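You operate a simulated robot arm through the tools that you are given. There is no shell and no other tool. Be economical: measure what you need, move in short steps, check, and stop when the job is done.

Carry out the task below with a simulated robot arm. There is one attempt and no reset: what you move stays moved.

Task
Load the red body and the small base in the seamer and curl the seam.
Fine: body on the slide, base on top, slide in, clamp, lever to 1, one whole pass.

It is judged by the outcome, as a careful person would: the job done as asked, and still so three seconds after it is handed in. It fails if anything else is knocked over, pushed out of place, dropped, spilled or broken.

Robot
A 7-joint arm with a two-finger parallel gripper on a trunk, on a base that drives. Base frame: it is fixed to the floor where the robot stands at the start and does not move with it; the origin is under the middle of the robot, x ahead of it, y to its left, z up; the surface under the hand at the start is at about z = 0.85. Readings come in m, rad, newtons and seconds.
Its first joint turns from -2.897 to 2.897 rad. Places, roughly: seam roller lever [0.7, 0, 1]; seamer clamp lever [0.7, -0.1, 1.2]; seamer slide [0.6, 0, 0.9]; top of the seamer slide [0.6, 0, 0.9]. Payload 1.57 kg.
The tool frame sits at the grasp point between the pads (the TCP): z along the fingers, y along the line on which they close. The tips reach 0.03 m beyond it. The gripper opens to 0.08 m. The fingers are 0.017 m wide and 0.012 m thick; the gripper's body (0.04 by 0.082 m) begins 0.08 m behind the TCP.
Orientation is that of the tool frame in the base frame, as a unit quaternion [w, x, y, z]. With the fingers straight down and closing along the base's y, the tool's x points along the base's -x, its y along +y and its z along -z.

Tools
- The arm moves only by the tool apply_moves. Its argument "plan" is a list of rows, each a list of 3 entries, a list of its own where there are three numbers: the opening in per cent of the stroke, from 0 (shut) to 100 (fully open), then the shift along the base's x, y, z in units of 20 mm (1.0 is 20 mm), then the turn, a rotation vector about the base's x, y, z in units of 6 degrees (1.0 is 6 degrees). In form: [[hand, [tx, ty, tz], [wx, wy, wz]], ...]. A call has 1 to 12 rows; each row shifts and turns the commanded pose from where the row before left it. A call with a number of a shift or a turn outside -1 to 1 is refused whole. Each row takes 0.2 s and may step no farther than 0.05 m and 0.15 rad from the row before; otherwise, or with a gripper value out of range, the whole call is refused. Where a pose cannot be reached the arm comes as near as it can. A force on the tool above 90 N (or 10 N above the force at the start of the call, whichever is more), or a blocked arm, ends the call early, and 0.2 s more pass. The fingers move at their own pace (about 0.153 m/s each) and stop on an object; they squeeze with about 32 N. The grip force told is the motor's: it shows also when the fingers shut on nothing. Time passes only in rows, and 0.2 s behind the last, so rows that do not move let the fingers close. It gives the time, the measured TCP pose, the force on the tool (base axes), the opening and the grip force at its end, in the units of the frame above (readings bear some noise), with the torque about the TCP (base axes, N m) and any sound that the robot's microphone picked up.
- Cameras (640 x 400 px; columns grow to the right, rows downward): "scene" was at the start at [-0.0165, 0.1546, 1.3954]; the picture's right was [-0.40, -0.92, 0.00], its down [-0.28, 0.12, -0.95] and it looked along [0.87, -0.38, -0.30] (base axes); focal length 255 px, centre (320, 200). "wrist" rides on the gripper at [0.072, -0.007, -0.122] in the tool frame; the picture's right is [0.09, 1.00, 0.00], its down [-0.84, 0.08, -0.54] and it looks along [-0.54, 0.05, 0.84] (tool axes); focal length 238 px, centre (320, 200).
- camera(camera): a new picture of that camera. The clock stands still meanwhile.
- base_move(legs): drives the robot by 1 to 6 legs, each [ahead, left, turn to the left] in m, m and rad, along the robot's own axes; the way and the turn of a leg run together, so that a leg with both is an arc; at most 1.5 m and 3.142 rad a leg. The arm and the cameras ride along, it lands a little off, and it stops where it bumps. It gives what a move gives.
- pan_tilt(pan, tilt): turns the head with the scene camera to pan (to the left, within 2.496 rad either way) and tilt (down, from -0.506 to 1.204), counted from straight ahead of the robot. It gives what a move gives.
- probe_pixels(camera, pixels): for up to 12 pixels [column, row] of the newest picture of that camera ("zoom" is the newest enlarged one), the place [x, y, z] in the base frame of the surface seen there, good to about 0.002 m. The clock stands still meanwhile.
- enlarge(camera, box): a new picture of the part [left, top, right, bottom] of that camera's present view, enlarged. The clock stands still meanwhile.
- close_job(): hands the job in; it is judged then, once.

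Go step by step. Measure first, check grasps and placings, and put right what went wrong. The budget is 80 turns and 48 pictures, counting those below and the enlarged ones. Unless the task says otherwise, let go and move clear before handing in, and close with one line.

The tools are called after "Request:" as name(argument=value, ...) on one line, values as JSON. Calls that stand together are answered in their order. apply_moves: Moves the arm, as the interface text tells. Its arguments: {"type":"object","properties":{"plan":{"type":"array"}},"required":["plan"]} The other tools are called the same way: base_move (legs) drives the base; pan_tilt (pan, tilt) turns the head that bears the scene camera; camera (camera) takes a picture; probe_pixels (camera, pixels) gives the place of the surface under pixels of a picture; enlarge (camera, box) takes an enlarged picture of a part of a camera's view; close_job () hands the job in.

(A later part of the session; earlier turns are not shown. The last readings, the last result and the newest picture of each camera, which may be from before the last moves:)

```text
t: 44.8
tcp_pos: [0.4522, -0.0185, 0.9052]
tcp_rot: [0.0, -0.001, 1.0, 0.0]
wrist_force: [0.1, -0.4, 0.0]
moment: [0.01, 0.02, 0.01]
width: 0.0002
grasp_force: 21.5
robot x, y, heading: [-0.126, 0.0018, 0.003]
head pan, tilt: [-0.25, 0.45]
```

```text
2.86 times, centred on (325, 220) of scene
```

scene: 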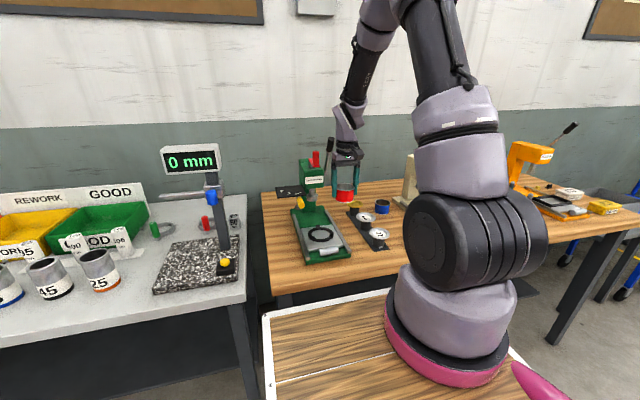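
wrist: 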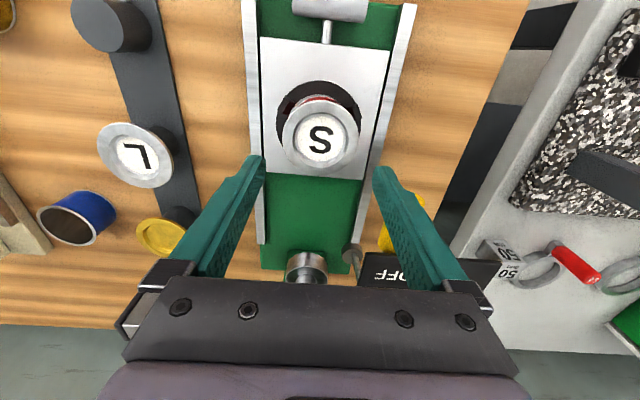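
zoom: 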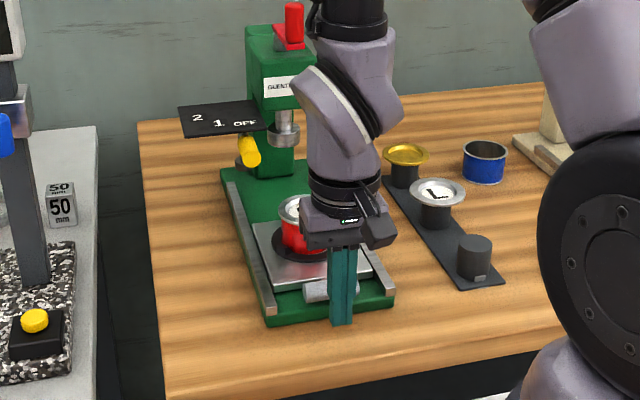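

The closed fingers are behind the handle bar. I'll push the slide in smoothly along +x.

Request:
apply_moves(plan=[[0, [0.5, 0, 0], [0, 0, 0]], [0, [0.5, 0, 0], [0, 0, 0]], [0, [0.3, 0, 0], [0, 0, 0]], [0, [0.3, 0, 0], [0, 0, 0]], [0, [0.4, 0, 0], [0, 0, 0]], [0, [0.4, 0, 0], [0, 0, 0]], [0, [0.4, 0, 0], [0, 0, 0]], [0, [0.4, 0, 0], [0, 0, 0]]])

Request:
apply_moves(plan=[[0, [0.4, 0, 0], [0, 0, 0]], [0, [0.4, 0, 0], [0, 0, 0]], [0, [0.4, 0, 0], [0, 0, 0]], [0, [0.4, 0, 0], [0, 0, 0]], [0, [0.4, 0, 0], [0, 0, 0]], [0, [0.4, 0, 0], [0, 0, 0]]])

Request:
enlarge(camera="scene", box=[260, 150, 390, 290])

```text
t: 46.6
tcp_pos: [0.5149, -0.0194, 0.9053]
tcp_rot: [0.0, -0.001, 1.0, 0.0]
wrist_force: [-1.3, 0.3, -0.4]
moment: [0.01, 0.0, 0.01]
width: 0.0003
grasp_force: 21.1
robot x, y, heading: [-0.1191, -0.0002, 0.001]
head pan, tilt: [-0.25, 0.45]
```

```text
t: 48.0
tcp_pos: [0.5643, -0.0194, 0.9054]
tcp_rot: [0.001, -0.001, 1.0, 0.0]
wrist_force: [0.1, -0.3, 0.5]
moment: [0.01, 0.02, 0.03]
width: 0.0
grasp_force: 21.6
robot x, y, heading: [-0.1213, 0.0025, -0.001]
head pan, tilt: [-0.25, 0.45]
```

```text
2.86 times, centred on (325, 220) of scene
```

zoom: 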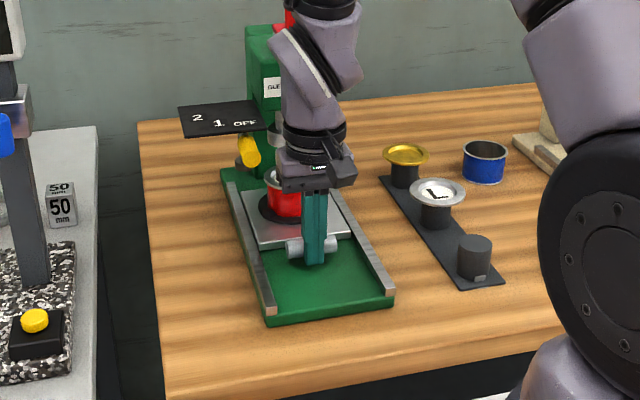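

The slide is moving with the can upright. I'll continue until I feel the end stop.

Request:
apply_moves(plan=[[0, [0.35, 0, 0], [0, 0, 0]], [0, [0.35, 0, 0], [0, 0, 0]], [0, [0.3, 0, 0], [0, 0, 0]], [0, [0.25, 0, 0], [0, 0, 0]]])

Request:
apply_moves(plan=[[0, [0.15, 0, 0], [0, 0, 0]], [0, [0.15, 0, 0], [0, 0, 0]]])

Request:
apply_moves(plan=[[0, [0.15, 0, 0], [0, 0, 0]], [0, [0, 0, 0], [0, 0, 0]]])

```text
t: 49.0
tcp_pos: [0.5877, -0.0196, 0.9054]
tcp_rot: [0.0, -0.001, 1.0, 0.001]
wrist_force: [-0.5, 0.9, 0.0]
moment: [-0.04, 0.01, 0.01]
width: 0.0
grasp_force: 21.5
robot x, y, heading: [-0.1212, -0.0038, 0.003]
head pan, tilt: [-0.25, 0.45]
```

```text
t: 49.6
tcp_pos: [0.5948, -0.0186, 0.905]
tcp_rot: [0.0, 0.0, 1.0, -0.001]
wrist_force: [-1.6, 1.0, 0.1]
moment: [0.03, 0.03, -0.05]
width: 0.0
grasp_force: 21.5
robot x, y, heading: [-0.1229, -0.0009, 0.004]
head pan, tilt: [-0.25, 0.45]
```

```text
t: 50.2
tcp_pos: [0.598, -0.0187, 0.9053]
tcp_rot: [0.0, -0.001, 1.0, 0.0]
wrist_force: [0.2, 0.0, -0.1]
moment: [-0.03, 0.0, -0.03]
width: 0.0
grasp_force: 21.2
robot x, y, heading: [-0.1215, 0.0014, 0.001]
head pan, tilt: [-0.25, 0.45]
```

Request:
apply_moves(plan=[[0, [0.12, 0, 0], [0, 0, 0]], [0, [0, 0, 0], [0, 0, 0]]])

Request:
apply_moves(plan=[[0, [0.12, 0, 0], [0, 0, 0]], [0, [0, 0, 0], [0, 0, 0]]])

Request:
enlarge(camera="scene", box=[270, 160, 370, 260])

```text
t: 50.8
tcp_pos: [0.5997, -0.0192, 0.9055]
tcp_rot: [0.0, -0.001, 1.0, 0.001]
wrist_force: [-0.8, 0.3, 0.8]
moment: [-0.01, -0.05, -0.01]
width: 0.0
grasp_force: 21.3
robot x, y, heading: [-0.1187, -0.0003, -0.002]
head pan, tilt: [-0.25, 0.45]
```

```text
t: 51.4
tcp_pos: [0.6021, -0.0199, 0.9044]
tcp_rot: [0.0, 0.0, 1.0, 0.0]
wrist_force: [-0.1, 0.6, -0.9]
moment: [0.0, 0.0, 0.01]
width: 0.0001
grasp_force: 21.3
robot x, y, heading: [-0.1185, 0.0038, 0.003]
head pan, tilt: [-0.25, 0.45]
```

```text
4.00 times, centred on (320, 210) of scene
```

zoom: 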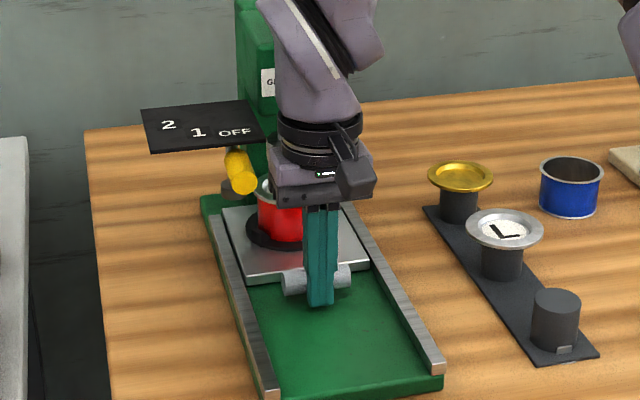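

Still free; I'll probe where the ring, can rim and handle are now relative to the chuck at x≈0.717.

Request:
probe_pixels(camera="zoom", pixels=[[292, 277], [345, 273], [265, 205], [256, 188], [263, 242], [250, 235], [270, 245], [230, 212], [245, 277], [228, 190], [285, 235], [366, 264]])

```text
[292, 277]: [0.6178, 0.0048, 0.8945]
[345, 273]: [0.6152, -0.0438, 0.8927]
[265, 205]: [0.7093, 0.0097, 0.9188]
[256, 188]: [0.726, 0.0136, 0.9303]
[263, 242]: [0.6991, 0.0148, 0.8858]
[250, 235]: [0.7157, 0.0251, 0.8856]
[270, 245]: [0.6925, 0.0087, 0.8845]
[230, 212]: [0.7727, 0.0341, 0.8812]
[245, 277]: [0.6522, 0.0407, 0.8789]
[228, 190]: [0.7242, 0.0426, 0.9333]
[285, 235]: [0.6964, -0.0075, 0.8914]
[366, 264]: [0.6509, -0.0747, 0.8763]
```

Ring centre is now ≈0.721, right about the chuck axis (≈0.72). I'll go on in 1.5 mm steps to feel for the stop.

Request:
apply_moves(plan=[[0, [0.08, 0, 0], [0, 0, 0]], [0, [0, 0, 0], [0, 0, 0]]])

Request:
apply_moves(plan=[[0, [0.08, 0, 0], [0, 0, 0]], [0, [0, 0, 0], [0, 0, 0]]])

Request:
apply_moves(plan=[[0, [0.08, 0, 0], [0, 0, 0]], [0, [0, 0, 0], [0, 0, 0]]])

```text
t: 52.0
tcp_pos: [0.6047, -0.0202, 0.9051]
tcp_rot: [-0.001, -0.001, 1.0, 0.0]
wrist_force: [0.7, -0.1, 0.2]
moment: [0.0, 0.01, -0.03]
width: 0.0
grasp_force: 21.2
robot x, y, heading: [-0.1189, 0.0003, -0.004]
head pan, tilt: [-0.25, 0.45]
```

```text
t: 52.6
tcp_pos: [0.606, -0.0199, 0.9051]
tcp_rot: [0.0, -0.001, 1.0, 0.0]
wrist_force: [-0.3, 0.6, 0.4]
moment: [0.0, -0.02, -0.01]
width: 0.0002
grasp_force: 21.6
robot x, y, heading: [-0.1238, -0.0008, 0.004]
head pan, tilt: [-0.25, 0.45]
```

```text
t: 53.2
tcp_pos: [0.6067, -0.0189, 0.9046]
tcp_rot: [0.0, -0.001, 1.0, 0.0]
wrist_force: [-0.3, 0.1, -0.6]
moment: [-0.01, -0.02, 0.01]
width: 0.0
grasp_force: 21.6
robot x, y, heading: [-0.1243, -0.0, -0.002]
head pan, tilt: [-0.25, 0.45]
```

No stop force yet. I'll back away and look with the wrist camera to compare can and chuck axes.

Request:
apply_moves(plan=[[0, [-1, 0, 0], [0, 0, 0]], [0, [-1, 0, 0], [0, 0, 0]], [0, [-1, 0, 0.5], [0, 0, 0]], [0, [-1, 0, 1], [0, 0, 0]], [0, [-1, 0, 1], [0, 0, 0]], [0, [-1, 0, 0], [0, 0, 0]]])

Request:
enlarge(camera="wrist", box=[220, 0, 420, 270])

Request:
enlarge(camera="scene", box=[270, 130, 370, 260])

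```text
t: 54.6
tcp_pos: [0.4863, -0.0191, 0.9555]
tcp_rot: [0.0, -0.001, 1.0, 0.0]
wrist_force: [0.6, 0.8, 0.1]
moment: [-0.01, 0.0, -0.01]
width: 0.0
grasp_force: 21.8
robot x, y, heading: [-0.1199, 0.0023, -0.003]
head pan, tilt: [-0.25, 0.45]
```

```text
1.48 times, centred on (320, 135) of wrist
```

zoom: 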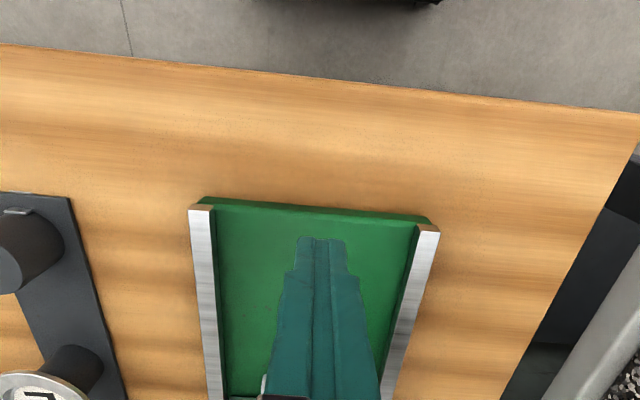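

```text
3.08 times, centred on (320, 195) of scene
```

zoom: 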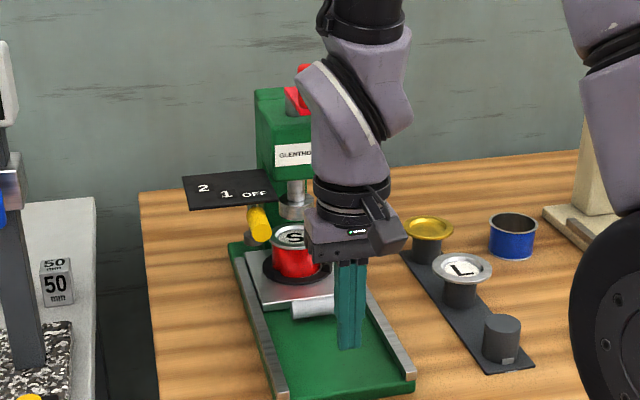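

The can now sits below the chuck (zoom column 294). I'll probe both.

Request:
probe_pixels(camera="zoom", pixels=[[296, 206], [281, 208], [295, 213], [294, 226], [276, 237], [290, 250], [271, 240], [300, 280], [292, 310], [265, 272], [315, 302], [296, 185]])

```text
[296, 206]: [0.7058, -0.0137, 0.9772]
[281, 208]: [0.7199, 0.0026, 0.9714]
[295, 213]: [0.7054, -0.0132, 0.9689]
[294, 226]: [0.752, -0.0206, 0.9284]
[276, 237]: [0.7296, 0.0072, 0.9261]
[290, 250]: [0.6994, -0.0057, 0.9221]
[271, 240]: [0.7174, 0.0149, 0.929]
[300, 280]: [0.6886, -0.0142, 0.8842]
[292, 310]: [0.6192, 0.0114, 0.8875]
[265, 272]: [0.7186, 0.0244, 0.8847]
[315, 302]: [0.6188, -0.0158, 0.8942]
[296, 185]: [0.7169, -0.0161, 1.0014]
```

Both are near x≈0.724; I'll return behind the handle and push a little further to feel a definite stop.

Request:
apply_moves(plan=[[0, [0, 0, -1], [0, 0, 0]], [0, [0, 0, -1], [0, 0, 0]], [0, [0, 0, -0.5], [0, 0, 0]], [0, [1, 0, 0], [0, 0, 0]], [0, [1, 0, 0], [0, 0, 0]], [0, [1, 0, 0], [0, 0, 0]], [0, [1, 0, 0], [0, 0, 0]], [0, [1, 0, 0], [0, 0, 0]], [0, [0.8, 0, 0], [0, 0, 0]], [0, [0.2, 0, 0], [0, 0, 0]]])

Request:
apply_moves(plan=[[0, [0.08, 0, 0], [0, 0, 0]], [0, [0, 0, 0], [0, 0, 0]]])

Request:
apply_moves(plan=[[0, [0.08, 0, 0], [0, 0, 0]], [0, [0, 0, 0], [0, 0, 0]]])

Request:
apply_moves(plan=[[0, [0.08, 0, 0], [0, 0, 0]], [0, [0, 0, 0], [0, 0, 0]]])

```text
t: 56.8
tcp_pos: [0.607, -0.0189, 0.9052]
tcp_rot: [-0.001, -0.001, 1.0, -0.001]
wrist_force: [-2.6, 0.1, -0.2]
moment: [-0.03, 0.02, 0.0]
width: 0.0001
grasp_force: 20.6
robot x, y, heading: [-0.1258, 0.0013, 0.004]
head pan, tilt: [-0.25, 0.45]
```

```text
t: 57.4
tcp_pos: [0.6066, -0.019, 0.9045]
tcp_rot: [-0.001, -0.001, 1.0, 0.0]
wrist_force: [-5.3, 0.8, -2.0]
moment: [0.0, 0.12, 0.03]
width: 0.0
grasp_force: 21.4
robot x, y, heading: [-0.1192, -0.0034, -0.003]
head pan, tilt: [-0.25, 0.45]
```

```text
t: 58.0
tcp_pos: [0.607, -0.0178, 0.9051]
tcp_rot: [-0.002, -0.001, 1.0, 0.0]
wrist_force: [-7.5, 0.1, -2.7]
moment: [0.03, 0.19, -0.01]
width: 0.0
grasp_force: 21.4
robot x, y, heading: [-0.1215, -0.0001, -0.001]
head pan, tilt: [-0.25, 0.45]
```

```text
t: 58.6
tcp_pos: [0.6071, -0.0191, 0.9045]
tcp_rot: [-0.003, -0.001, 1.0, 0.0]
wrist_force: [-4.1, 1.7, -0.1]
moment: [0.01, 0.04, 0.02]
width: 0.0
grasp_force: 21.6
robot x, y, heading: [-0.1198, -0.0019, -0.004]
head pan, tilt: [-0.25, 0.45]
```

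The slide is at a firm stop (TCP 0.607 no longer advances). I'll back off, rise and look closely at the clamp lever.

Request:
apply_moves(plan=[[0, [-1, 0, 0], [0, 0, 0]], [0, [-1, 0, 0], [0, 0, 0]], [0, [-1, 0, 0.5], [0, 0, 0]], [0, [-1, -0.5, 1], [0, 0, 0]], [0, [-1, -0.5, 1], [0, 0, 0]], [0, [0, -0.5, 1], [0, 0, 0]], [0, [0, -0.5, 1], [0, 0, 0]], [0, [0, -0.5, 1], [0, 0, 0]], [0, [0, 0, 1], [0, 0, 0]], [0, [0, 0, 1], [0, 0, 0]], [25, [0, 0, 1], [0, 0, 0]], [50, [0, 0, 1], [0, 0, 0]]])

Request:
apply_moves(plan=[[50, [0, 0, 1], [0, 0, 0]], [50, [0, 0, 1], [0, 0, 0]], [50, [0, 0, 1], [0, 0, 0]], [50, [0, 0, 1], [0, 0, 0]], [50, [0, 0, 1], [0, 0, 0]], [50, [0, 0, 1], [0, 0, 0]], [50, [0, 0, 1], [0, 0, 0]], [50, [0, 0, 1], [0, 0, 0]], [50, [0, 0, 1], [0, 0, 0]]])

Request:
camera(camera="wrist")

Request:
enlarge(camera="scene", box=[270, 130, 370, 260])

```text
t: 61.2
tcp_pos: [0.5113, -0.0704, 1.0964]
tcp_rot: [-0.001, -0.001, 1.0, -0.001]
wrist_force: [0.5, -0.3, -0.4]
moment: [0.02, 0.0, 0.01]
width: 0.0402
grasp_force: 0.1
robot x, y, heading: [-0.1214, 0.0027, 0.003]
head pan, tilt: [-0.25, 0.45]
```

```text
t: 63.2
tcp_pos: [0.5131, -0.0691, 1.2762]
tcp_rot: [0.001, -0.001, 1.0, 0.0]
wrist_force: [-0.3, 0.2, -1.1]
moment: [0.0, 0.0, 0.05]
width: 0.0398
grasp_force: 0.1
robot x, y, heading: [-0.118, -0.0026, 0.003]
head pan, tilt: [-0.25, 0.45]
```

```text
14 pictures are left
```

wrist: 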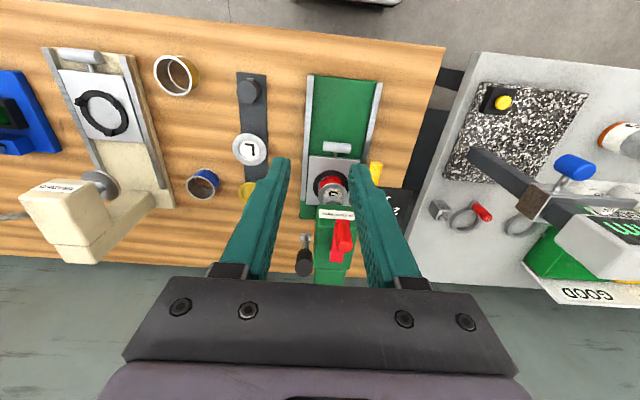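

```text
3.08 times, centred on (320, 195) of scene
```

zoom: 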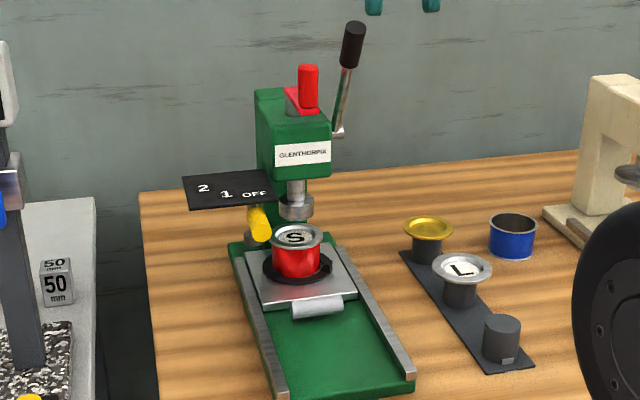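

Request:
probe_pixels(camera="zoom", pixels=[[354, 28], [350, 45], [347, 60], [344, 85], [339, 120], [336, 133], [309, 70], [305, 100], [300, 112], [302, 130], [256, 95], [330, 125]])

Request:
probe_pixels(camera="wrist", pixels=[[304, 270], [304, 250], [297, 260], [311, 260], [342, 225], [340, 255], [305, 240], [335, 270]])

```text
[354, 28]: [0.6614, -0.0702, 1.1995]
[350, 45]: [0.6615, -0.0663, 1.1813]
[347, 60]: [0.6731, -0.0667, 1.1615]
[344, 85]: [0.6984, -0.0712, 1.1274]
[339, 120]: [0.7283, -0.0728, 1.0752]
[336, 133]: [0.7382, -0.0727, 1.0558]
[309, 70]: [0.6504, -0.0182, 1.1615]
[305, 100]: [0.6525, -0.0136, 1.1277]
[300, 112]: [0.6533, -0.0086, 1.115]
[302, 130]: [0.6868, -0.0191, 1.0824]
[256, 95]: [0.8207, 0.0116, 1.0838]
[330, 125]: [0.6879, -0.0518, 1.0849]
```

```text
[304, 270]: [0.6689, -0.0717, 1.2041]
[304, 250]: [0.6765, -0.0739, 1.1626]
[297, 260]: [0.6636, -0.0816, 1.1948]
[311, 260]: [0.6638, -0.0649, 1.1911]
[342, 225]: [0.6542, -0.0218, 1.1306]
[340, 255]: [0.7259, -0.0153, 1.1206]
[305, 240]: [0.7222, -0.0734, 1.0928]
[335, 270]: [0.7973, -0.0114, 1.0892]
```

Clamp knob is centred at about (0.671,-0.073,1.185), pivot (0.742,-0.073,1.055). I'll go over it and lower the open fingers around it.

Request:
apply_moves(plan=[[50, [1, 0, 0], [0, 0, 0]], [50, [1, 0, 0], [0, 0, 0]], [50, [1, 0, 0], [0, 0, 0]], [50, [1, 0, 0], [0, 0, 0]], [50, [1, 0, 0], [0, 0, 0]], [50, [1, 0, 0], [0, 0, 0]], [50, [1, -0.1, 0], [0, 0, 0]], [50, [0.85, -0.1, 0], [0, 0, 0]], [50, [0, 0, -1], [0, 0, 0]]])

Request:
camera(camera="wrist")

```text
t: 65.2
tcp_pos: [0.6685, -0.0737, 1.2547]
tcp_rot: [0.0, 0.0, 1.0, 0.0]
wrist_force: [0.1, -0.2, -0.4]
moment: [-0.02, -0.01, 0.0]
width: 0.04
grasp_force: 0.1
robot x, y, heading: [-0.1224, -0.0008, 0.003]
head pan, tilt: [-0.25, 0.45]
```

```text
12 pictures are left
```

wrist: 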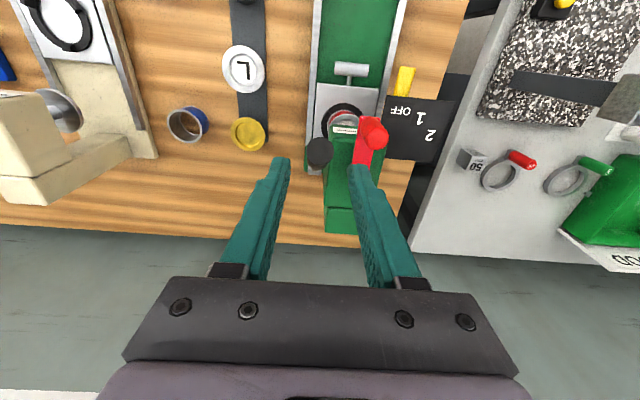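

The knob (320,152) is centred between the fingers, and the red bolt (373,138) lies outside. I'll lower and close on it.

Request:
apply_moves(plan=[[50, [0, 0, -1], [0, 0, 0]], [50, [0, 0, -1], [0, 0, 0]], [50, [0, 0, -1], [0, 0, 0]], [50, [0.05, 0, -0.3], [0, 0, 0]], [0, [0, 0, 0], [0, 0, 0]], [0, [0, 0, 0], [0, 0, 0]]])

```text
t: 66.6
tcp_pos: [0.669, -0.0737, 1.1908]
tcp_rot: [0.0, 0.0, 1.0, 0.0]
wrist_force: [0.8, -5.5, 0.5]
moment: [-0.04, -0.03, -0.13]
width: 0.0219
grasp_force: 34.4
robot x, y, heading: [-0.1181, -0.0016, 0.005]
head pan, tilt: [-0.25, 0.45]
```

The knob is gripped (22 mm). I'll start pulling it forward and down along its arc, a little first.

Request:
apply_moves(plan=[[0, [-0.35, 0, -0.2], [0, 0, 0]], [0, [-0.34, 0, -0.21], [0, 0, 0]], [0, [-0.32, 0, -0.24], [0, 0, 0]], [0, [-0.32, 0, -0.25], [0, 0, 0]]])

```text
t: 67.6
tcp_pos: [0.6425, -0.0734, 1.171]
tcp_rot: [0.0, -0.001, 1.0, 0.0]
wrist_force: [5.7, -8.4, 4.3]
moment: [-0.05, -0.99, 0.0]
width: 0.0219
grasp_force: 34.8
robot x, y, heading: [-0.1192, 0.0013, 0.001]
head pan, tilt: [-0.25, 0.45]
```

The lever follows. I'll continue along the arc.

Request:
apply_moves(plan=[[0, [-0.3, 0, -0.27], [0, 0, 0]], [0, [-0.29, 0, -0.28], [0, 0, 0]], [0, [-0.27, 0, -0.3], [0, 0, 0]], [0, [-0.26, 0, -0.31], [0, 0, 0]], [0, [-0.24, 0, -0.32], [0, 0, 0]], [0, [-0.22, 0, -0.34], [0, 0, 0]]])

Request:
enlarge(camera="scene", box=[270, 130, 370, 260])

```text
t: 69.0
tcp_pos: [0.6114, -0.074, 1.1352]
tcp_rot: [0.0, 0.0, 1.0, 0.0]
wrist_force: [2.9, -14.0, 6.5]
moment: [0.08, -1.02, -0.06]
width: 0.022
grasp_force: 35.2
robot x, y, heading: [-0.1225, -0.0011, 0.001]
head pan, tilt: [-0.25, 0.45]
```

```text
3.08 times, centred on (320, 195) of scene
```

zoom: 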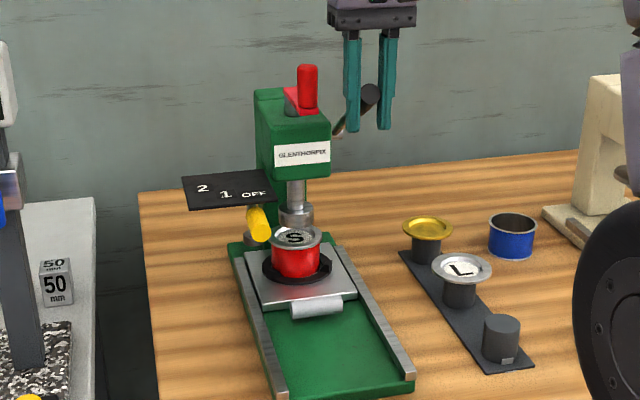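

The chuck is coming down, centred over the can. I'll continue the arc with a 2 mm relief in −y.

Request:
apply_moves(plan=[[0, [-0.2, -0.1, -0.35], [0, 0, 0]], [0, [-0.19, 0, -0.36], [0, 0, 0]], [0, [-0.17, 0, -0.36], [0, 0, 0]], [0, [-0.14, 0, -0.37], [0, 0, 0]]])

Request:
apply_moves(plan=[[0, [-0.12, 0, -0.38], [0, 0, 0]], [0, [-0.1, 0, -0.38], [0, 0, 0]], [0, [-0.08, 0, -0.39], [0, 0, 0]]])

Request:
enlarge(camera="scene", box=[270, 130, 370, 260])

```text
t: 70.0
tcp_pos: [0.5973, -0.0745, 1.1058]
tcp_rot: [0.0, -0.001, 1.0, 0.001]
wrist_force: [-2.3, 1.9, 6.6]
moment: [0.03, -0.95, -0.02]
width: 0.0218
grasp_force: 34.5
robot x, y, heading: [-0.1219, -0.0001, 0.002]
head pan, tilt: [-0.25, 0.45]
```

```text
t: 70.8
tcp_pos: [0.5892, -0.0743, 1.0812]
tcp_rot: [-0.001, -0.001, 1.0, 0.0]
wrist_force: [-5.0, 7.7, 5.0]
moment: [-0.13, -0.77, 0.04]
width: 0.0216
grasp_force: 34.4
robot x, y, heading: [-0.12, -0.0027, 0.004]
head pan, tilt: [-0.25, 0.45]
```

```text
3.08 times, centred on (320, 195) of scene
```

zoom: 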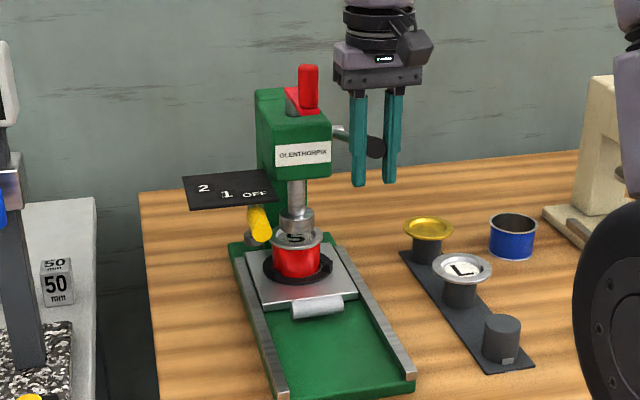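

The chuck is at the base's recess. I'll continue in small steps until the force rises or a click is heard.

Request:
apply_moves(plan=[[0, [-0.05, 0, -0.38], [0, 0, 0]], [0, [-0.03, 0, -0.39], [0, 0, 0]], [0, [0, 0, -0.3], [0, 0, 0]]])

Request:
apply_moves(plan=[[0, [0.02, 0, -0.3], [0, 0, 0]], [0, [0.04, 0, -0.3], [0, 0, 0]]])

```text
t: 71.6
tcp_pos: [0.5884, -0.0742, 1.0633]
tcp_rot: [-0.001, 0.0, 1.0, 0.001]
wrist_force: [-13.0, 15.0, 4.5]
moment: [-0.14, -0.8, -0.06]
width: 0.0218
grasp_force: 34.5
robot x, y, heading: [-0.1203, 0.0006, -0.002]
head pan, tilt: [-0.25, 0.45]
```

```text
t: 72.2
tcp_pos: [0.5885, -0.0739, 1.0499]
tcp_rot: [0.0, -0.002, 1.0, 0.0]
wrist_force: [-19.2, 18.3, 1.7]
moment: [-0.25, -0.65, -0.01]
width: 0.0219
grasp_force: 34.7
robot x, y, heading: [-0.122, -0.0039, 0.003]
head pan, tilt: [-0.25, 0.45]
```

No clear stop yet; side forces are building from my arc, so I'll relieve x and y by 2 mm and continue downward.

Request:
apply_moves(plan=[[0, [-0.12, 0.1, -0.2], [0, 0, 0]], [0, [0.03, 0, -0.3], [0, 0, 0]], [0, [0.05, 0, -0.3], [0, 0, 0]]])

Request:
enlarge(camera="scene", box=[280, 160, 360, 240])

```text
t: 73.0
tcp_pos: [0.5899, -0.0739, 1.0349]
tcp_rot: [0.001, -0.001, 1.0, 0.0]
wrist_force: [-4.1, 5.8, 3.2]
moment: [-0.08, -0.93, -0.03]
width: 0.0218
grasp_force: 34.7
robot x, y, heading: [-0.1179, -0.0022, 0.008]
head pan, tilt: [-0.25, 0.45]
```

```text
5.00 times, centred on (320, 200) of scene
```

zoom: 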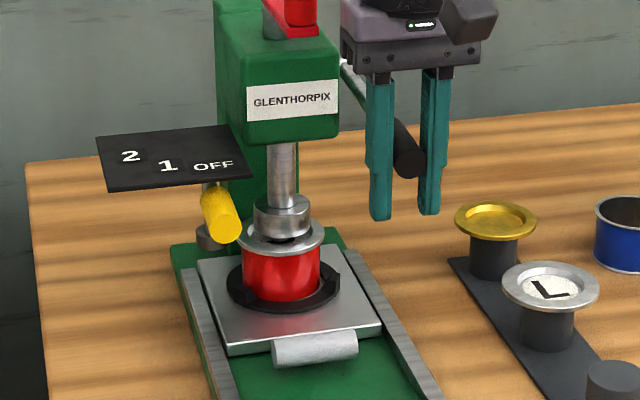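

The chuck still shows a small dark gap over the base at (285,238). I'll keep lowering until it seats.

Request:
apply_moves(plan=[[0, [0.05, 0, -0.35], [0, 0, 0]], [0, [0.07, 0, -0.35], [0, 0, 0]], [0, [0.08, 0, -0.35], [0, 0, 0]]])

Request:
apply_moves(plan=[[0, [0.1, 0, -0.35], [0, 0, 0]], [0, [0.11, 0, -0.35], [0, 0, 0]]])

```text
t: 73.8
tcp_pos: [0.5937, -0.0742, 1.0121]
tcp_rot: [0.0, -0.001, 1.0, 0.001]
wrist_force: [-4.6, -4.2, 8.8]
moment: [0.01, 0.68, 0.03]
width: 0.0216
grasp_force: 34.3
robot x, y, heading: [-0.1207, 0.0012, 0.001]
head pan, tilt: [-0.25, 0.45]
```

```text
t: 74.4
tcp_pos: [0.598, -0.0735, 0.9983]
tcp_rot: [0.0, -0.001, 1.0, 0.0]
wrist_force: [-5.6, -6.2, 26.2]
moment: [0.16, -0.27, -0.03]
width: 0.0218
grasp_force: 34.8
robot x, y, heading: [-0.1192, -0.0017, 0.001]
head pan, tilt: [-0.25, 0.45]
```

Upward force is rising (26 N) — the chuck is pressing. One more small step or two.

Request:
apply_moves(plan=[[0, [0.08, 0, -0.2], [0, 0, 0]], [0, [0, 0, 0], [0, 0, 0]]])

Request:
apply_moves(plan=[[0, [0.08, 0, -0.2], [0, 0, 0]], [0, [0, 0, 0], [0, 0, 0]]])

Request:
enlarge(camera="scene", box=[280, 160, 360, 240])

```text
t: 75.0
tcp_pos: [0.5989, -0.0737, 0.9949]
tcp_rot: [0.0, 0.0, 1.0, 0.0]
wrist_force: [-9.1, -8.1, 26.2]
moment: [0.22, -0.14, -0.07]
width: 0.0214
grasp_force: 35.0
robot x, y, heading: [-0.1198, -0.002, 0.0]
head pan, tilt: [-0.25, 0.45]
```

```text
t: 75.6
tcp_pos: [0.6009, -0.0728, 0.99]
tcp_rot: [-0.001, 0.0, 1.0, 0.0]
wrist_force: [-8.2, -8.8, 23.9]
moment: [0.32, -0.02, -0.01]
width: 0.0216
grasp_force: 35.3
robot x, y, heading: [-0.1221, -0.0045, 0.002]
head pan, tilt: [-0.25, 0.45]
```

```text
5.00 times, centred on (320, 200) of scene
```

zoom: 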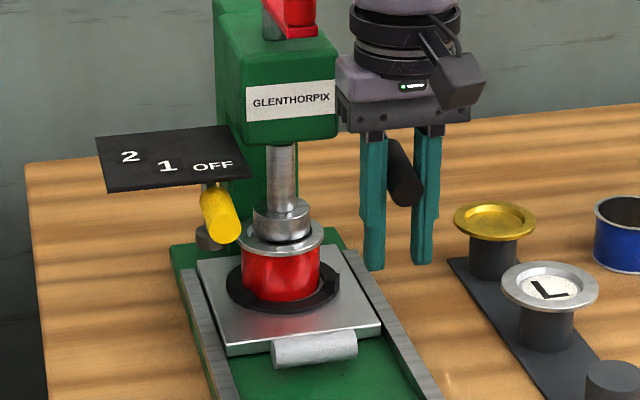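

The chuck has entered the recess. I'll continue to the lever's end stop.

Request:
apply_moves(plan=[[0, [0.1, 0, -0.25], [0, 0, 0]], [0, [0, 0, 0], [0, 0, 0]]])

Request:
apply_moves(plan=[[0, [0.12, 0, -0.25], [0, 0, 0]], [0, [0, 0, 0], [0, 0, 0]]])

Request:
apply_moves(plan=[[0, [0.12, 0, -0.25], [0, 0, 0]], [0, [0, 0, 0], [0, 0, 0]]])

```text
t: 76.2
tcp_pos: [0.6034, -0.0745, 0.9872]
tcp_rot: [0.0, 0.0, 1.0, 0.0]
wrist_force: [-11.6, -11.8, 23.3]
moment: [0.44, -0.31, -0.05]
width: 0.0214
grasp_force: 34.5
robot x, y, heading: [-0.1189, -0.0003, -0.001]
head pan, tilt: [-0.25, 0.45]
```

```text
t: 76.8
tcp_pos: [0.6051, -0.0737, 0.9805]
tcp_rot: [0.001, -0.002, 1.0, -0.001]
wrist_force: [-13.1, -10.7, 24.8]
moment: [0.49, -0.63, -0.07]
width: 0.0218
grasp_force: 34.6
robot x, y, heading: [-0.1186, 0.0015, -0.001]
head pan, tilt: [-0.25, 0.45]
```

```text
t: 77.4
tcp_pos: [0.6068, -0.0734, 0.9752]
tcp_rot: [0.001, -0.001, 1.0, 0.0]
wrist_force: [-9.6, -11.5, 21.0]
moment: [0.67, -0.18, -0.09]
width: 0.0219
grasp_force: 34.8
robot x, y, heading: [-0.1215, 0.0021, 0.002]
head pan, tilt: [-0.25, 0.45]
```

The lever still moves at steady ~25 N. I'll go on.

Request:
apply_moves(plan=[[0, [0.15, 0, -0.25], [0, 0, 0]], [0, [0.16, 0.02, -0.25], [0, 0, 0]], [0, [0, 0, 0], [0, 0, 0]]])

Request:
apply_moves(plan=[[0, [0.17, 0, -0.25], [0, 0, 0]], [0, [0.18, 0, -0.25], [0, 0, 0]], [0, [0, 0, 0], [0, 0, 0]]])

```text
t: 78.2
tcp_pos: [0.6145, -0.074, 0.9663]
tcp_rot: [0.0, -0.001, 1.0, 0.0]
wrist_force: [-13.8, -13.5, 19.9]
moment: [0.85, -0.56, -0.06]
width: 0.0219
grasp_force: 34.4
robot x, y, heading: [-0.1183, -0.0019, 0.007]
head pan, tilt: [-0.25, 0.45]
```

```text
t: 78.8
tcp_pos: [0.6157, -0.0745, 0.964]
tcp_rot: [0.001, 0.002, 1.0, -0.001]
wrist_force: [-36.5, -4.6, 47.7]
moment: [0.29, -2.85, 0.1]
width: 0.0217
grasp_force: 34.4
robot x, y, heading: [-0.1184, 0.0032, 0.004]
head pan, tilt: [-0.25, 0.45]
stopped in row 2: the force on the tool passed its limit at 101 N (the readings are from after the stop); the commanded pose is now the measured one
```

The lever hit its end stop (101 N peak) at about 126°. I'll release, back away toward −x, and check that the clamp stays.

Request:
apply_moves(plan=[[50, [0, 0, 0], [0, 0, 0]], [50, [0, 0, 0], [0, 0, 0]], [50, [-0.5, 0, 0.3], [0, 0, 0]], [50, [-1, 0, 0.5], [0, 0, 0]], [50, [-1, 0, 0.5], [0, 0, 0]], [50, [-1, 0, 0.5], [0, 0, 0]], [50, [-1, 0, 0], [0, 0, 0]]])

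Request:
enlarge(camera="scene", box=[270, 150, 360, 240])

```text
t: 80.3
tcp_pos: [0.5264, -0.0734, 0.996]
tcp_rot: [0.0, 0.0, 1.0, 0.0]
wrist_force: [-0.7, -0.1, 0.1]
moment: [-0.01, 0.0, -0.04]
width: 0.0399
grasp_force: 0.1
robot x, y, heading: [-0.1216, -0.0004, 0.0]
head pan, tilt: [-0.25, 0.45]
```

```text
4.44 times, centred on (315, 195) of scene
```

zoom: 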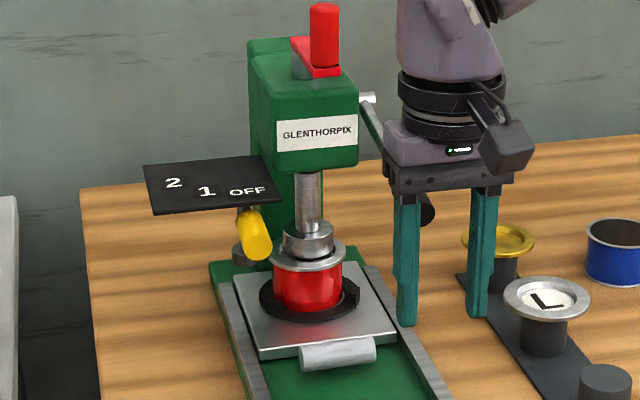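

The clamp holds: chuck seated in base S, lever stays down. Next is the yellow roller lever (knob ~ (0.617,0.040,1.0)); I'll go above it with fingers straddling it.

Request:
apply_moves(plan=[[50, [-0.5, 0, 1], [0, 0, 0]], [50, [-0.5, 0, 1], [0, 0, 0]], [50, [0, 0.3, 1], [0, 0, 0]], [50, [0, 1, 1], [0, 0, 0]], [50, [0, 1, 1], [0, 0, 0]], [50, [0.5, 1, 0.2], [0, 0, 0]], [50, [1, 1, 0], [0, 0, 0]], [50, [1, 1, 0], [0, 0, 0]], [50, [1, 0.35, 0], [0, 0, 0]], [50, [1, 0, 0], [0, 0, 0]], [50, [1, 0, 0], [0, 0, 0]]])

Request:
camera(camera="wrist")

```text
t: 82.8
tcp_pos: [0.62, 0.0381, 1.0993]
tcp_rot: [0.0, 0.0, 1.0, 0.0]
wrist_force: [-1.1, -0.2, 0.3]
moment: [0.0, -0.02, 0.01]
width: 0.0399
grasp_force: 0.1
robot x, y, heading: [-0.1236, -0.0003, -0.001]
head pan, tilt: [-0.25, 0.45]
```

```text
6 pictures are left
```

wrist: 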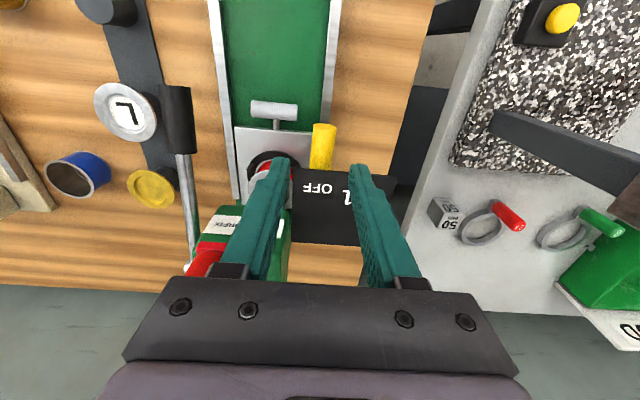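

The knob (322,147) is centred between the tips. I'll probe it and the plate edge for clearance.

Request:
probe_pixels(camera="wrist", pixels=[[322, 135], [322, 150], [321, 165], [312, 150], [333, 150], [340, 172], [302, 172], [385, 178], [348, 196], [318, 188], [388, 230]])

```text
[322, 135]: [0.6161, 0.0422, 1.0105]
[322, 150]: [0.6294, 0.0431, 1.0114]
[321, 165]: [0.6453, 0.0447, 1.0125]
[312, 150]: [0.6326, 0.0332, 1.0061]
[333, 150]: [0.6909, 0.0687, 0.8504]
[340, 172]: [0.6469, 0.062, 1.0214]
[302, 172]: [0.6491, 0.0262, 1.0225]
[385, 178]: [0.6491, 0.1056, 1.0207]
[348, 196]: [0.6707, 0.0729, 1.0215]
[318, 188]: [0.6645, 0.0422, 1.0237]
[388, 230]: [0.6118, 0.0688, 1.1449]
```

The label plate's front edge is at x≈0.645, so gripping and turning would scrape it; pushing straight in +y with closed fingers at x≈0.621 keeps clear. I'll set the fingers down on the −y side of the knob.

Request:
apply_moves(plan=[[0, [0.05, -0.8, 0], [0, 0, 0]], [0, [0, -0.8, 0], [0, 0, 0]], [0, [0, 0, 0], [0, 0, 0]], [0, [0, 0, -1], [0, 0, 0]], [0, [0, 0, -1], [0, 0, 0]], [0, [0, 0, -1], [0, 0, 0]], [0, [0, 0, -1], [0, 0, 0]], [0, [0, 0, -0.9], [0, 0, 0]]])

Request:
apply_moves(plan=[[0, [0, 0.5, 0], [0, 0, 0]], [0, [0, 0.3, 0], [0, 0, 0]], [0, [0, 0.3, 0], [0, 0, 0]]])

```text
t: 84.5
tcp_pos: [0.6194, 0.0061, 1.0028]
tcp_rot: [0.001, 0.0, 1.0, 0.0]
wrist_force: [0.5, -0.3, 0.4]
moment: [-0.01, -0.03, -0.03]
width: 0.0001
grasp_force: 21.3
robot x, y, heading: [-0.12, 0.0005, 0.003]
head pan, tilt: [-0.25, 0.45]
```

```text
t: 85.3
tcp_pos: [0.6187, 0.0306, 1.0023]
tcp_rot: [0.001, 0.001, 1.0, 0.0]
wrist_force: [0.1, -0.7, 0.1]
moment: [-0.02, -0.05, -0.01]
width: 0.0001
grasp_force: 21.3
robot x, y, heading: [-0.1243, 0.0035, 0.003]
head pan, tilt: [-0.25, 0.45]
```

Contact begun with very little force. I'll push on in small steps toward y≈0.070.

Request:
apply_moves(plan=[[0, [0, 0.35, 0], [0, 0, 0]], [0, [0, 0.35, 0], [0, 0, 0]], [0, [0, 0.35, 0], [0, 0, 0]], [0, [0, 0.35, 0], [0, 0, 0]], [0, [0, 0.25, 0], [0, 0, 0]]])

Request:
enlarge(camera="scene", box=[270, 150, 360, 240])

```text
t: 86.5
tcp_pos: [0.6202, 0.0615, 1.0009]
tcp_rot: [0.0, 0.001, 1.0, 0.0]
wrist_force: [0.8, 0.5, -0.4]
moment: [-0.03, -0.02, 0.0]
width: 0.0001
grasp_force: 20.8
robot x, y, heading: [-0.1225, -0.0004, -0.0]
head pan, tilt: [-0.25, 0.45]
```

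```text
4.44 times, centred on (315, 195) of scene
```

zoom: 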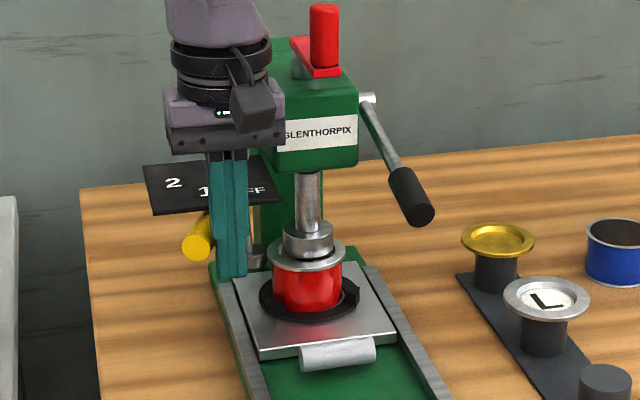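

The lever has swung; knob now at (197,245). I'll probe it to get its angle.

Request:
probe_pixels(camera="zoom", pixels=[[197, 243], [190, 248], [205, 222], [203, 232], [210, 216], [207, 192], [250, 258], [256, 262]])

```text
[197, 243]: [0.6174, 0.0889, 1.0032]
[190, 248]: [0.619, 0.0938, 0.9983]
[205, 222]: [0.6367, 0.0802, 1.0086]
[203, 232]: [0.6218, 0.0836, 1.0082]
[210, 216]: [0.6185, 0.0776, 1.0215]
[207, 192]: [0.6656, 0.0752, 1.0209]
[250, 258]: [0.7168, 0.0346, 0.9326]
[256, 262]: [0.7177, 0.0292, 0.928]
```

The lever is at about 24°, label 1 at ≈30°. I'll advance in 3 mm steps, listening.

Request:
apply_moves(plan=[[0, [0, 0.15, 0], [0, 0, 0]], [0, [0, 0.15, 0], [0, 0, 0]]])

Request:
apply_moves(plan=[[0, [0, 0.12, 0], [0, 0, 0]], [0, [0, 0, 0], [0, 0, 0]]])

Request:
enlarge(camera="scene", box=[270, 160, 340, 230])

```text
t: 87.2
tcp_pos: [0.6199, 0.069, 1.0024]
tcp_rot: [0.0, 0.001, 1.0, 0.0]
wrist_force: [-0.9, 0.6, -0.6]
moment: [0.01, 0.0, 0.02]
width: 0.0
grasp_force: 21.3
robot x, y, heading: [-0.1226, 0.0026, -0.004]
head pan, tilt: [-0.25, 0.45]
```

```text
t: 87.8
tcp_pos: [0.6193, 0.0715, 1.0028]
tcp_rot: [0.001, 0.0, 1.0, 0.0]
wrist_force: [0.1, 0.0, -0.6]
moment: [0.02, -0.06, 0.0]
width: 0.0001
grasp_force: 21.6
robot x, y, heading: [-0.123, 0.0009, 0.001]
head pan, tilt: [-0.25, 0.45]
```

```text
5.71 times, centred on (305, 195) of scene
```

zoom: 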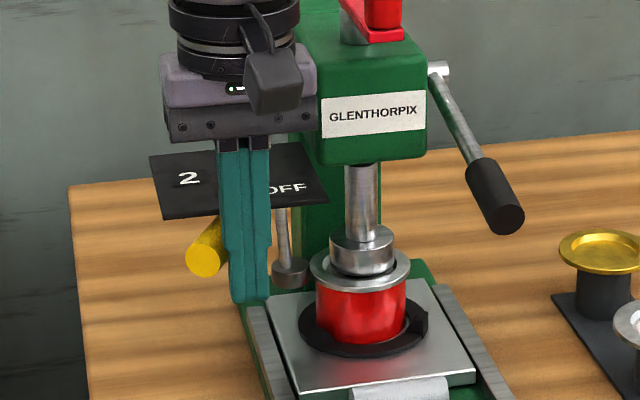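

The red part on the head is a crank (arm plus upright handle), so the pass means one full crank turn. First I'll verify the lever's angle and roller.

Request:
probe_pixels(camera="zoom", pixels=[[203, 262], [192, 262], [213, 240], [212, 258], [215, 232], [188, 178], [288, 278], [278, 278], [302, 278], [383, 5], [375, 35], [350, 25]])

```text
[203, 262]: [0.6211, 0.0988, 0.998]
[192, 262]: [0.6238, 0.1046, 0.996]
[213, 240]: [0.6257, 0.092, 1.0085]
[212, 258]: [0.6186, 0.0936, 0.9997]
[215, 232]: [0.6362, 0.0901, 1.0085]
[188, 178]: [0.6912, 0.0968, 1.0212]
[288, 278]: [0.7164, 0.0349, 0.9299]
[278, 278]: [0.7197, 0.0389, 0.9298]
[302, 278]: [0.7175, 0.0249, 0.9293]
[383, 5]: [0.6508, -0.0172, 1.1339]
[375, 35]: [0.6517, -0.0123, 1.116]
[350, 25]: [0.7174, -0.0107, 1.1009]
```

Lever at ≈28.5°, mark 1 at ≈30°: one more 2 mm nudge, then I back the fingers off in −y and rise.

Request:
apply_moves(plan=[[0, [0, 0.11, 0], [0, 0, 0]], [0, [0, 0, 0], [0, 0, 0]], [0, [0, -0.5, 0], [0, 0, 0]], [0, [-0.5, -0.5, 0], [0, 0, 0]], [0, [-1, 0, 0], [0, 0, 0]], [0, [-1, 0, 0.5], [0, 0, 0]], [0, [-1, 0, 1], [0, 0, 0]], [30, [-1, 0, 1], [0, 0, 0]], [40, [0, 0, 1], [0, 0, 0]], [40, [0, 0, 1], [0, 0, 0]], [40, [0, 0, 1], [0, 0, 0]], [40, [0, 0, 1], [0, 0, 0]]])

Request:
apply_moves(plan=[[40, [0, 0, 1], [0, 0, 0]], [40, [0, -0.5, 1], [0, 0, 0]], [40, [0, -0.5, 1], [0, 0, 0]], [40, [0, -0.5, 1], [0, 0, 0]], [40, [0, -0.5, 1], [0, 0, 0]], [40, [0, 0, 0], [0, 0, 0]]])

Request:
base_move(legs=[[0.1, 0, 0]])

Request:
enlarge(camera="scene", box=[250, 140, 370, 260])

```text
t: 90.3
tcp_pos: [0.5307, 0.0524, 1.1329]
tcp_rot: [-0.001, 0.0, 1.0, 0.0]
wrist_force: [-0.5, -0.4, -0.6]
moment: [-0.01, 0.03, 0.0]
width: 0.0319
grasp_force: 0.0
robot x, y, heading: [-0.1205, -0.0012, 0.001]
head pan, tilt: [-0.25, 0.45]
```

```text
t: 91.8
tcp_pos: [0.5304, 0.0133, 1.2333]
tcp_rot: [0.0, 0.002, 1.0, 0.0]
wrist_force: [0.2, 0.6, -0.2]
moment: [0.01, 0.0, 0.0]
width: 0.0323
grasp_force: 0.1
robot x, y, heading: [-0.1216, -0.0037, 0.004]
head pan, tilt: [-0.25, 0.45]
```

```text
t: 92.9
tcp_pos: [0.6294, 0.0113, 1.233]
tcp_rot: [0.0, 0.0, 1.0, 0.0]
wrist_force: [-0.1, 0.0, 0.2]
moment: [0.0, -0.01, 0.01]
width: 0.0319
grasp_force: 0.1
robot x, y, heading: [-0.023, -0.0012, -0.0]
head pan, tilt: [-0.25, 0.45]
```

```text
3.33 times, centred on (310, 200) of scene
```

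zoom: 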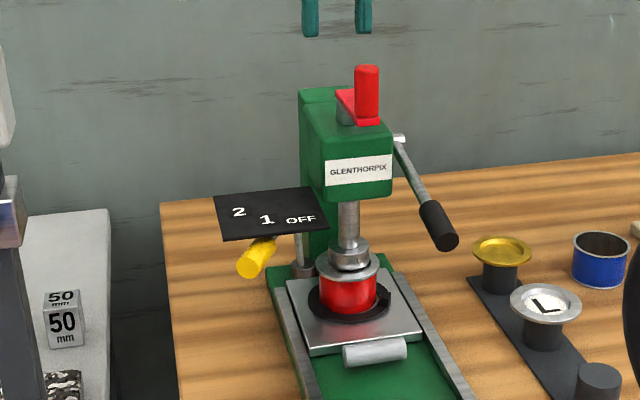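

The lever stands under mark 1 and the clamp is still down. I'll probe the lever once more and the crank: handle and spindle boss.

Request:
probe_pixels(camera="zoom", pixels=[[250, 270], [240, 267], [262, 247], [357, 90], [377, 90], [367, 70], [367, 78], [350, 100], [366, 120], [346, 112], [345, 120], [381, 121]])

```text
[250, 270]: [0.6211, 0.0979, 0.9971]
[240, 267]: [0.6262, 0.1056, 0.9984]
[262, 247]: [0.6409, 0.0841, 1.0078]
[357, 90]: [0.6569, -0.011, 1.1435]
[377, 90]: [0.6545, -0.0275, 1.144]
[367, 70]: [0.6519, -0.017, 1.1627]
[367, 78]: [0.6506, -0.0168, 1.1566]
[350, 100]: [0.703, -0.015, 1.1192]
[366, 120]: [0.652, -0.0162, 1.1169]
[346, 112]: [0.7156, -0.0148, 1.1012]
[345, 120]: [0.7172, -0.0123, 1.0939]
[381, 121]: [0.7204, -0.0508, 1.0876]
```

The lever reads ≈29° (mark 1). Crank: handle axis (0.659,-0.019), top z 1.165, spindle (0.7245,-0.0185), radius ≈65 mm. I'll move above the handle and look for any direction mark.

Request:
apply_moves(plan=[[50, [0.75, -0.75, 0], [0, 0, 0]], [50, [0.73, -0.75, 0], [0, 0, 0]], [50, [0, 0, 0], [0, 0, 0]]])

Request:
enlarge(camera="wrist", box=[240, 90, 400, 250])

```text
t: 93.7
tcp_pos: [0.6588, -0.0169, 1.2338]
tcp_rot: [0.0, 0.0, 1.0, 0.0]
wrist_force: [-0.1, -0.3, 0.3]
moment: [0.05, 0.04, -0.01]
width: 0.0399
grasp_force: 0.2
robot x, y, heading: [-0.0209, 0.0004, 0.002]
head pan, tilt: [-0.25, 0.45]
```

```text
2.50 times, centred on (320, 170) of wrist
```

zoom: 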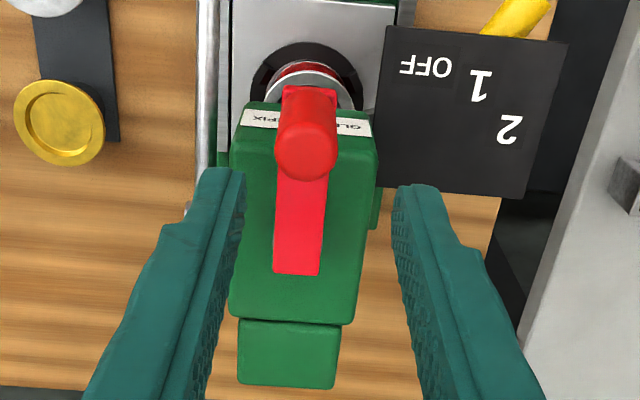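

No direction mark is visible. I'll probe the handle top and the crank arm's ends.

Request:
probe_pixels(camera="zoom", pixels=[[305, 155], [278, 152], [335, 152], [305, 175], [305, 135], [297, 272], [274, 265], [320, 265], [298, 240], [300, 200], [510, 20]])

```text
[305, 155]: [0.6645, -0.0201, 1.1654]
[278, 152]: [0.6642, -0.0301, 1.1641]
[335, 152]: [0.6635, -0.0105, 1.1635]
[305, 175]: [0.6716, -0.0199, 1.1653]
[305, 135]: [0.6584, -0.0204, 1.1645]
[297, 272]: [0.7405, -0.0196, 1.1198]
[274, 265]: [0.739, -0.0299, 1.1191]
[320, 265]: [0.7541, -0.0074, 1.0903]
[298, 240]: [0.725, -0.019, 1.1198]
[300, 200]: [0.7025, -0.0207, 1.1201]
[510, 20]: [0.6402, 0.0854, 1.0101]
```

Handle axis (0.6615,-0.020), radius ≈63 mm. I'll lower onto the handle and grip it.

Request:
apply_moves(plan=[[50, [0.13, -0.13, 0], [0, 0, 0]], [50, [0, 0, -1], [0, 0, 0]], [50, [0, 0, -1], [0, 0, 0]], [50, [0, 0, -1], [0, 0, 0]], [50, [0, 0, -0.85], [0, 0, 0]], [0, [0, 0, 0], [0, 0, 0]], [0, [0, 0, 0], [0, 0, 0]]])

```text
t: 95.3
tcp_pos: [0.6628, -0.0202, 1.1569]
tcp_rot: [0.0, 0.0, 1.0, 0.0]
wrist_force: [0.0, 1.9, -3.0]
moment: [-0.6, -0.33, 0.01]
width: 0.0216
grasp_force: 34.6
robot x, y, heading: [-0.0206, 0.001, 0.004]
head pan, tilt: [-0.25, 0.45]
```

The handle is gripped. I'll start the clockwise turn with the first 45°.

Request:
apply_moves(plan=[[0, [0.107, 0.815, 0], [0, 0, 0]], [0, [0.315, 0.76, 0], [0, 0, 0]], [0, [0.5, 0.652, 0], [0, 0, 0]]])

```text
t: 96.1
tcp_pos: [0.6808, 0.0246, 1.1561]
tcp_rot: [0.001, 0.001, 1.0, -0.001]
wrist_force: [1.0, -4.3, 1.9]
moment: [-0.07, -0.06, -0.14]
width: 0.0216
grasp_force: 34.4
robot x, y, heading: [-0.0206, 0.0023, 0.002]
head pan, tilt: [-0.25, 0.45]
```

It turns easily (≈4 N) and on the expected arc. Continuing.

Request:
apply_moves(plan=[[0, [0.652, 0.5, 0], [0, 0, 0]], [0, [0.76, 0.315, 0], [0, 0, 0]], [0, [0.815, 0.107, 0], [0, 0, 0]], [0, [0.815, -0.107, 0], [0, 0, 0]], [0, [0.76, -0.315, 0], [0, 0, 0]], [0, [0.652, -0.5, 0], [0, 0, 0]]])

```text
t: 97.5
tcp_pos: [0.7723, 0.0356, 1.1563]
tcp_rot: [0.002, -0.004, 1.0, 0.003]
wrist_force: [30.6, 60.0, -9.1]
moment: [-0.63, -0.36, -0.84]
width: 0.0221
grasp_force: 34.0
robot x, y, heading: [-0.0222, -0.0059, -0.002]
head pan, tilt: [-0.25, 0.45]
```

Side force jumped (30,60 N) and the pose is off my assumed arc, so either the radius is bigger or the handle slipped in the grip. I'll look.

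Request:
enlarge(camera="wrist", box=[240, 100, 400, 260])

```text
2.50 times, centred on (320, 180) of wrist
```

zoom: 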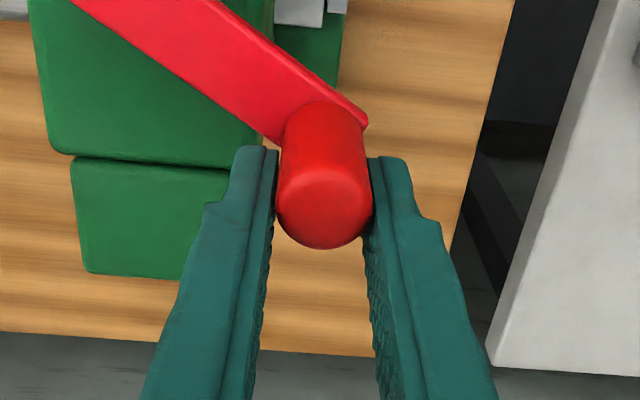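

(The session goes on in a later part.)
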